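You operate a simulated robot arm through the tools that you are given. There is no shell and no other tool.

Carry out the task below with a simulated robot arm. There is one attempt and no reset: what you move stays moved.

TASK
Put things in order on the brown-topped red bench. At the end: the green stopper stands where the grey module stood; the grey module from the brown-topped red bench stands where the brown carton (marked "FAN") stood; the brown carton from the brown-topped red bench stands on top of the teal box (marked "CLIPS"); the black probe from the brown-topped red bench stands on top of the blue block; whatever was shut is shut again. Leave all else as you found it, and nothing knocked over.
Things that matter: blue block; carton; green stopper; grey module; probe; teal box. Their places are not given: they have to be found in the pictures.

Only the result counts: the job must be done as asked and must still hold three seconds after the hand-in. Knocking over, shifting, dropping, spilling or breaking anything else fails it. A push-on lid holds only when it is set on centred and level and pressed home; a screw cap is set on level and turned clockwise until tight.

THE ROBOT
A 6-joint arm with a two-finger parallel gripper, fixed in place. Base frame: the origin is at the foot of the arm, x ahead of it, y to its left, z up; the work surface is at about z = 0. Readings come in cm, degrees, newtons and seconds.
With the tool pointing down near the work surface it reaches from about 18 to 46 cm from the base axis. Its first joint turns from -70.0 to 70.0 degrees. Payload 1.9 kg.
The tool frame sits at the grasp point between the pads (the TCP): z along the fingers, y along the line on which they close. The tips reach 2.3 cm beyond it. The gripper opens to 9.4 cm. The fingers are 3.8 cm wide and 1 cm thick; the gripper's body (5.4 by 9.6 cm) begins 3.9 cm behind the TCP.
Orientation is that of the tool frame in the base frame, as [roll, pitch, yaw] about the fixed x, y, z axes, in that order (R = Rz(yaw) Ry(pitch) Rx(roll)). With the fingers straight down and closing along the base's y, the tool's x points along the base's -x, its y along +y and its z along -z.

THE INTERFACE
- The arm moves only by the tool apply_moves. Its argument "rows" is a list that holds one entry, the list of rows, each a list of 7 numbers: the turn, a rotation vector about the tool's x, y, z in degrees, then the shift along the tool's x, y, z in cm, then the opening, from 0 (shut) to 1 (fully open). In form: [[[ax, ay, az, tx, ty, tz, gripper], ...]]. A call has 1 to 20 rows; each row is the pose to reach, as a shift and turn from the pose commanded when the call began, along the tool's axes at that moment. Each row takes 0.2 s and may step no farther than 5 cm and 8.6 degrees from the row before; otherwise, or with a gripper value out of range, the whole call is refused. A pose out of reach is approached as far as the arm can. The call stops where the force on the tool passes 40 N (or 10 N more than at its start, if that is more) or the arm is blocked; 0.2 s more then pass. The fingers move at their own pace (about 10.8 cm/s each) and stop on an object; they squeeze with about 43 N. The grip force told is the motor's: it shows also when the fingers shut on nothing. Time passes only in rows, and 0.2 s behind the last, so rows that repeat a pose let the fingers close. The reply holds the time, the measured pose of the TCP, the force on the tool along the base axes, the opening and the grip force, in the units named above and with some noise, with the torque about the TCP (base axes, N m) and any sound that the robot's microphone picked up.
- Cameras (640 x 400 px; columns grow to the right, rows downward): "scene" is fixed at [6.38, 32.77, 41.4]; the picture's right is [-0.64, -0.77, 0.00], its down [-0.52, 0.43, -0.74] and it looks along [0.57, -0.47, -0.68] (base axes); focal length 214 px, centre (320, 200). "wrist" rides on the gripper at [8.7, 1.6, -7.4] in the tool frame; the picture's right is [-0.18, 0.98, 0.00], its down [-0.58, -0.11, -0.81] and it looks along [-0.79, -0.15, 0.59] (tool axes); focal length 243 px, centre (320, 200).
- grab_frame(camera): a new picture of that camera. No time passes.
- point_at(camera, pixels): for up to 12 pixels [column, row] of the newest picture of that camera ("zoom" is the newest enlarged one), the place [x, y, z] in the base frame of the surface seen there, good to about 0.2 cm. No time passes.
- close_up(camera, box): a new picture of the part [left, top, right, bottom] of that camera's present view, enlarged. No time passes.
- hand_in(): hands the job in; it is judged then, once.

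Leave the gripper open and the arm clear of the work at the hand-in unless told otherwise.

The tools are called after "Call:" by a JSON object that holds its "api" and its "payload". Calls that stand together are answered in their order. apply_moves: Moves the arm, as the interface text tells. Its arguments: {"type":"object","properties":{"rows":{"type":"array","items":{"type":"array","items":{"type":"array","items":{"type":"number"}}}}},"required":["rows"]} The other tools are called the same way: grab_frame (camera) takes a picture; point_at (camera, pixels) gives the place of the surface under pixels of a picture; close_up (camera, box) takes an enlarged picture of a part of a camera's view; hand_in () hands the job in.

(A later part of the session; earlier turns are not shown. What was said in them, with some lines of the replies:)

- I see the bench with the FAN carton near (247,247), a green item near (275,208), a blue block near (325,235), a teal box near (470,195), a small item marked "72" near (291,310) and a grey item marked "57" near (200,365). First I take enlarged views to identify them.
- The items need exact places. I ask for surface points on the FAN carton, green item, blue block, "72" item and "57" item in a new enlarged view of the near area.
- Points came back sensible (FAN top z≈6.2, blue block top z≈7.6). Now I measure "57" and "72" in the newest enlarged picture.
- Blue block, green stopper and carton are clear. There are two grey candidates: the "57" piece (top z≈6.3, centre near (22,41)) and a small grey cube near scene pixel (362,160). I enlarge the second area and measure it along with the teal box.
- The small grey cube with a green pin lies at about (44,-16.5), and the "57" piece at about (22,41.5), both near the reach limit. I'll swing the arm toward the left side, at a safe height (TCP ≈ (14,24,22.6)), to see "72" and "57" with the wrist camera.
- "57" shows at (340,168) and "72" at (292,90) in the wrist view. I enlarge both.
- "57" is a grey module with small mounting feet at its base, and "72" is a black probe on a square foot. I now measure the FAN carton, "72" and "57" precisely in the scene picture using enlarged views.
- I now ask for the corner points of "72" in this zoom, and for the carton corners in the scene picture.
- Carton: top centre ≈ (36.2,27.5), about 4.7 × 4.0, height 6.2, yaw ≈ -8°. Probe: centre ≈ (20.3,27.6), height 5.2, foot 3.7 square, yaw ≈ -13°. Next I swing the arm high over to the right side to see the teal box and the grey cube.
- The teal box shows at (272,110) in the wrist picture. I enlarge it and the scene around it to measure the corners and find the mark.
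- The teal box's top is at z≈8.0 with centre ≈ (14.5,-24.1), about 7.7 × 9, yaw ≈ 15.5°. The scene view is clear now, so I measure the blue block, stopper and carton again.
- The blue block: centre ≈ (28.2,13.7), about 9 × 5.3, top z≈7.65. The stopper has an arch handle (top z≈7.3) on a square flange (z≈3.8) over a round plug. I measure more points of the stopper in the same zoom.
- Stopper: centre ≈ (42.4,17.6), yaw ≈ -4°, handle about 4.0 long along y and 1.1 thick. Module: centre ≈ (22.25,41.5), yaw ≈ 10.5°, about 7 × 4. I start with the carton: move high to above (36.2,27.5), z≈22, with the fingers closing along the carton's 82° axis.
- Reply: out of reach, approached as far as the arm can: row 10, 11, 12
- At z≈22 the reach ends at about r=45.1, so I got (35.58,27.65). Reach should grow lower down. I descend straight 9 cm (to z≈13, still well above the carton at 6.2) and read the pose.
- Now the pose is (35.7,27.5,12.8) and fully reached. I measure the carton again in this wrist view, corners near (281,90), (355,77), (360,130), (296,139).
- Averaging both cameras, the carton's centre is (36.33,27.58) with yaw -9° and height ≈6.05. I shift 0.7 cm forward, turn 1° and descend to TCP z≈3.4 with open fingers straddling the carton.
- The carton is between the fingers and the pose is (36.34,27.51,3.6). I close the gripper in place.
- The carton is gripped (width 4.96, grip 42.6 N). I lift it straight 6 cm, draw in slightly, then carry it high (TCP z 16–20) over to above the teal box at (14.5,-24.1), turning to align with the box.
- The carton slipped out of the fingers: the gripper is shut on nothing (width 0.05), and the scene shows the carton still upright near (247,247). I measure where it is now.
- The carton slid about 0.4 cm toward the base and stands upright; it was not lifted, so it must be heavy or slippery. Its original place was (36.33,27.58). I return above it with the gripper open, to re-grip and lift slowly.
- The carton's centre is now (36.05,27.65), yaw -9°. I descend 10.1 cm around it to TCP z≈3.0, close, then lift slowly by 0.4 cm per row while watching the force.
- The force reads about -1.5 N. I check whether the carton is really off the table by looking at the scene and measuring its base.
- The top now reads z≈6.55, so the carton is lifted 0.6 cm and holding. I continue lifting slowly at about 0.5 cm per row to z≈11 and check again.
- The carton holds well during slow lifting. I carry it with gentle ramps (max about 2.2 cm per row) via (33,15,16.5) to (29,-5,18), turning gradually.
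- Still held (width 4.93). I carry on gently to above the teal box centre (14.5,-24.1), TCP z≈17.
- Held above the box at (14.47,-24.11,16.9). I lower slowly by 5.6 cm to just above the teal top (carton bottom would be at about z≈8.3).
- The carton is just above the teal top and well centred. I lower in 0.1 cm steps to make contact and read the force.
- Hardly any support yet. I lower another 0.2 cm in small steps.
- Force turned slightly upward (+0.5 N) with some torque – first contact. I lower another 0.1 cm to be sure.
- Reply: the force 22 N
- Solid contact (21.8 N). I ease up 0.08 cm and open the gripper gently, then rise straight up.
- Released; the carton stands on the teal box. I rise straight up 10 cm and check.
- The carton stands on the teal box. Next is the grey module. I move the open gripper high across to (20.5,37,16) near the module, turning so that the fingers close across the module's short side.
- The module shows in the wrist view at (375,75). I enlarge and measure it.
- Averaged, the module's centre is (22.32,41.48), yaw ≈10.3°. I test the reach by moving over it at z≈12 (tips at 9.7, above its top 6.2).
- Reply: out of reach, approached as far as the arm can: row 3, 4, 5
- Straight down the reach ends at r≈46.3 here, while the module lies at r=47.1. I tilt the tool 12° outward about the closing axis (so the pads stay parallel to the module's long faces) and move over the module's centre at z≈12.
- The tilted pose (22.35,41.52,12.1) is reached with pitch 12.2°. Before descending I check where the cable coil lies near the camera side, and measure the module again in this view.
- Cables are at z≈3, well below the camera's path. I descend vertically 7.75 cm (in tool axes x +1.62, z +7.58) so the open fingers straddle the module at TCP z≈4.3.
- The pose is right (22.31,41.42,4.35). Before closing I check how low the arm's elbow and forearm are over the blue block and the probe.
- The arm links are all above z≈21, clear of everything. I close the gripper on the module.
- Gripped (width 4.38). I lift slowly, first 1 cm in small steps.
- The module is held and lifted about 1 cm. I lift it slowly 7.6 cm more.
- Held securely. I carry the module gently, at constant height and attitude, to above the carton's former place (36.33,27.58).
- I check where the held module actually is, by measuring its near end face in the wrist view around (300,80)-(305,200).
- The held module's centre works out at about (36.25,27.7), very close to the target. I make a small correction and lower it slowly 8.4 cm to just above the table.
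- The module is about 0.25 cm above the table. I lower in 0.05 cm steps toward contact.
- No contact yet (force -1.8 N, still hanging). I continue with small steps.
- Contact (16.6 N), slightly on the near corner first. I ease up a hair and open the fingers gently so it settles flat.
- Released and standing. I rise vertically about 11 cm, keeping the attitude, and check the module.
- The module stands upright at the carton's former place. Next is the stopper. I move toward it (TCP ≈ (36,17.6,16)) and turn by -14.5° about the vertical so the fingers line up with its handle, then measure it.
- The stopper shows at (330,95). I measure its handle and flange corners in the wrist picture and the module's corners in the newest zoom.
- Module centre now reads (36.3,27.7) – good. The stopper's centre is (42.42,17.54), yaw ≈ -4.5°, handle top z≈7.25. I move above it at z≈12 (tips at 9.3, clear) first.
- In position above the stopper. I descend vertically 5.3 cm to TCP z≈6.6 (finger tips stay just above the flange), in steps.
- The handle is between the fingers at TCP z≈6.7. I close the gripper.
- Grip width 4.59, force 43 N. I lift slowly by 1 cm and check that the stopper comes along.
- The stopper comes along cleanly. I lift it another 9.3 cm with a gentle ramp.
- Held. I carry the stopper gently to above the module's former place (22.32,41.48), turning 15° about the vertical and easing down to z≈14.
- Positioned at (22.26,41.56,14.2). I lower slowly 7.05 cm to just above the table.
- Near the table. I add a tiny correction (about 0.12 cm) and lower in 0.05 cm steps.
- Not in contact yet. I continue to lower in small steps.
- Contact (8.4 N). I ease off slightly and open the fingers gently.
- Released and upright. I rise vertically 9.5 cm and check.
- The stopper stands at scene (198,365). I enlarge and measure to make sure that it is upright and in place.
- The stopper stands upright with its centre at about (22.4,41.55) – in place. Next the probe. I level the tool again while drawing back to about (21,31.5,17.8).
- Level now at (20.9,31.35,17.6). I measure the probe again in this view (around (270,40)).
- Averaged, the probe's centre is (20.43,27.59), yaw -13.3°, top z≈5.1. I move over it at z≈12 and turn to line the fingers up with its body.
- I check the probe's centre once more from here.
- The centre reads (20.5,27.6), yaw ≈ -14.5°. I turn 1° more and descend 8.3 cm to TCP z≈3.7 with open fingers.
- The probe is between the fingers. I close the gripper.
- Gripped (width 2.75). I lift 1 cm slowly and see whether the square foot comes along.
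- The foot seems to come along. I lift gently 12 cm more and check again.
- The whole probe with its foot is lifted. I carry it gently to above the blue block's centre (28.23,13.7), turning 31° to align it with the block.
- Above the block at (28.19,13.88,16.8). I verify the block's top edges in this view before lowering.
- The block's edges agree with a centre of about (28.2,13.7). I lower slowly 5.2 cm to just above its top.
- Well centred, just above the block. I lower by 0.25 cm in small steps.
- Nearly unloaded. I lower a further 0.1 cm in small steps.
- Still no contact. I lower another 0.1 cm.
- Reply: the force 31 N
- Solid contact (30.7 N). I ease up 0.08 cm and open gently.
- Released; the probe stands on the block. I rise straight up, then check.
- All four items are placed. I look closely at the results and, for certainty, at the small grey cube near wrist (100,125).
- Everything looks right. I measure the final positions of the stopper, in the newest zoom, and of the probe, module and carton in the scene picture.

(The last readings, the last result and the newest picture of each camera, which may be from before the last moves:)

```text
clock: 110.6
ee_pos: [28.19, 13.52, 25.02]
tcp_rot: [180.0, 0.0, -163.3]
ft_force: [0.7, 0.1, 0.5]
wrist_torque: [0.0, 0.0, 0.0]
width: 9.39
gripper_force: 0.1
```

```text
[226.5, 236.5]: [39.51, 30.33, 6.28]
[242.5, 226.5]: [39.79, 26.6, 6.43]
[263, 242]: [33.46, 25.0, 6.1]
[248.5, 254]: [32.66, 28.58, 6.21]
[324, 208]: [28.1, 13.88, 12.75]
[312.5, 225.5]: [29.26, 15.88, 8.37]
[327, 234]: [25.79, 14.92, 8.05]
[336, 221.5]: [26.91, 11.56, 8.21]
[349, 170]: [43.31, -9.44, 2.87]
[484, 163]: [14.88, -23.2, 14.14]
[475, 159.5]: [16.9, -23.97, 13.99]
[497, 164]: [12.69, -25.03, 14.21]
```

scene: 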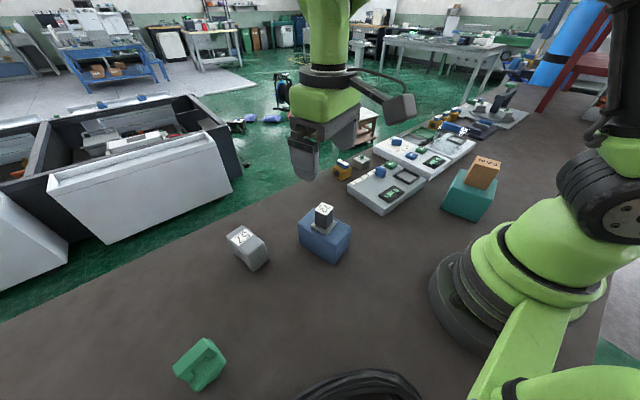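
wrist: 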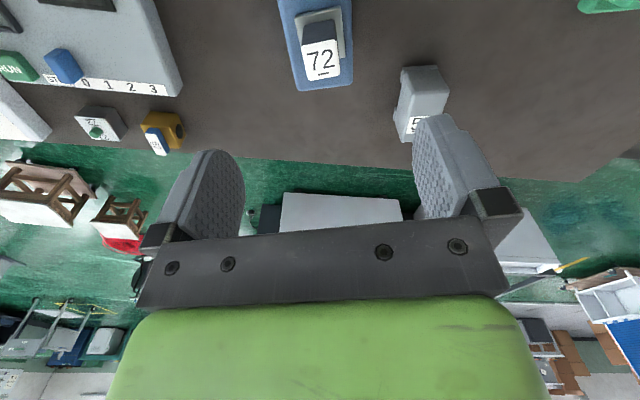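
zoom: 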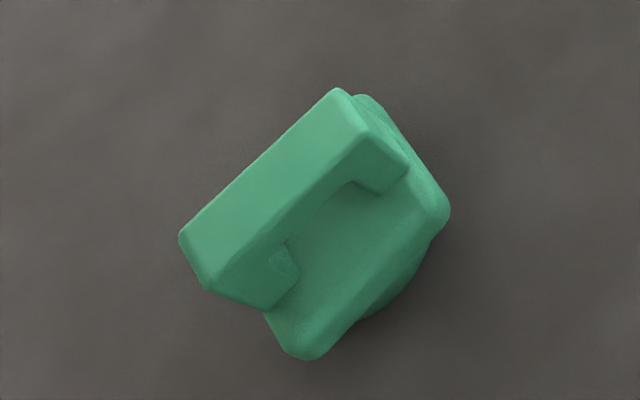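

Final positions: stopper centre (22.3,41.4) upright, module centre (36.35,27.65), probe on the block, carton on the teal box. I return the arm to its starting pose, clear of the work and open, and take final pictures.

Call:
{"api": "apply_moves", "payload": {"rows": [[[0, 0, 5.57, 1.91, -0.227, -1.93, 1], [0, 0, 11.13, 3.82, -0.453, -3.87, 1], [0, 0, 16.7, 5.737, -0.68, -5.8, 1], [0, 0, 16.7, 5.737, -0.68, -5.8, 1], [0, 0, 16.7, 5.737, -0.68, -5.8, 1], [0, 0, 16.7, 5.737, -0.68, -5.8, 1]]]}}

Call:
{"api": "grab_frame", "payload": {"camera": "scene"}}

Call:
{"api": "grab_frame", "payload": {"camera": "wrist"}}

```text
clock: 112.0
ee_pos: [22.83, 11.3, 31.02]
tcp_rot: [180.0, -0.1, -180.0]
ft_force: [0.6, 0.1, -0.4]
wrist_torque: [-0.02, -0.01, -0.03]
width: 9.39
gripper_force: 0.1
```

```text
taken
```

scene: 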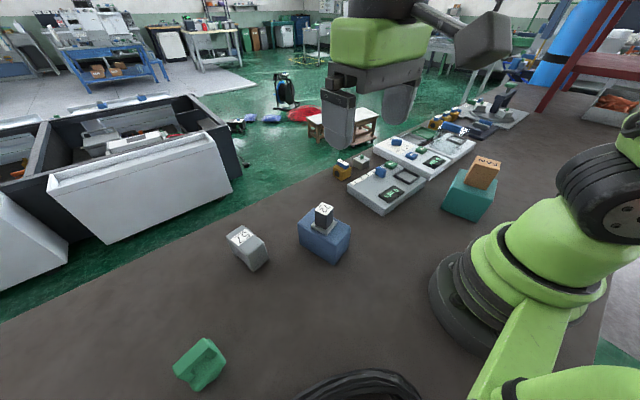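

```text
taken
```

wrist: 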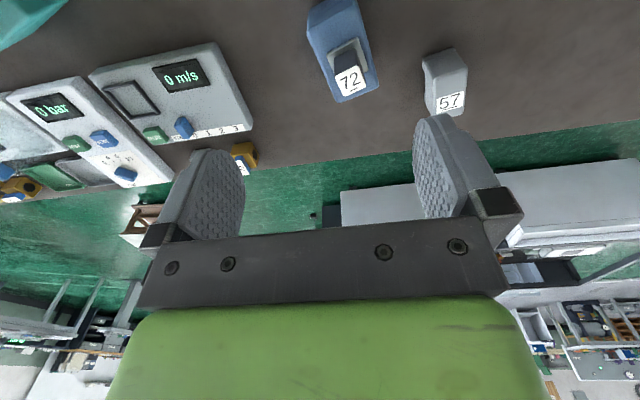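

The final view shows the probe on the blue block, the module at the carton's former place, the stopper at the module's former place, and the carton on the teal box. Nothing was knocked over, and nothing on the bench needed shutting again. I did not see the "CLIPS" mark on any face of the teal box I could view, but it is the only teal box on the bench. The gripper is open and clear, so I hand in the job.

Call:
{"api": "hand_in", "payload": {}}

```text
The job is handed in.
```

I put all four items where you asked and handed the job in. The tool confirmed the hand-in but gave no verdict.

| Item | Where it stands now | Measured position (cm) |
|---|---|---|
| Green stopper | Where the grey module stood | Centre about (22.3, 41.4); module was at (22.3, 41.5) |
| Grey module (marked "57") | Where the brown carton stood | Centre about (36.3, 27.7); carton was at (36.3, 27.6) |
| Brown carton "FAN" | On top of the teal box | On the box's top; box centre is about (14.5, -24.1) |
| Black probe (marked "72") | On top of the blue block | On the block's top; block centre is about (28.2, 13.7) |

- **Carton slip:** on the first try the carton slipped out of the fingers and slid about 0.3 cm, staying upright. I gripped it again and lifted it slowly, and it held.
- **Teal box mark:** I never saw the "CLIPS" mark on the faces I could view. It is the only teal box I saw on the bench, so I used it.
- **Which grey item:** there is also a small grey cube with a green pin beside the test equipment. I took the "57" piece as the grey module and left the cube alone.
- **Shut items:** I found nothing on the bench that needed opening or shutting.
- **Orientation:** each moved piece stands upright, but I did not try to match the original facing.

Nothing else was touched or knocked over. The arm is back at its starting pose with the gripper open.
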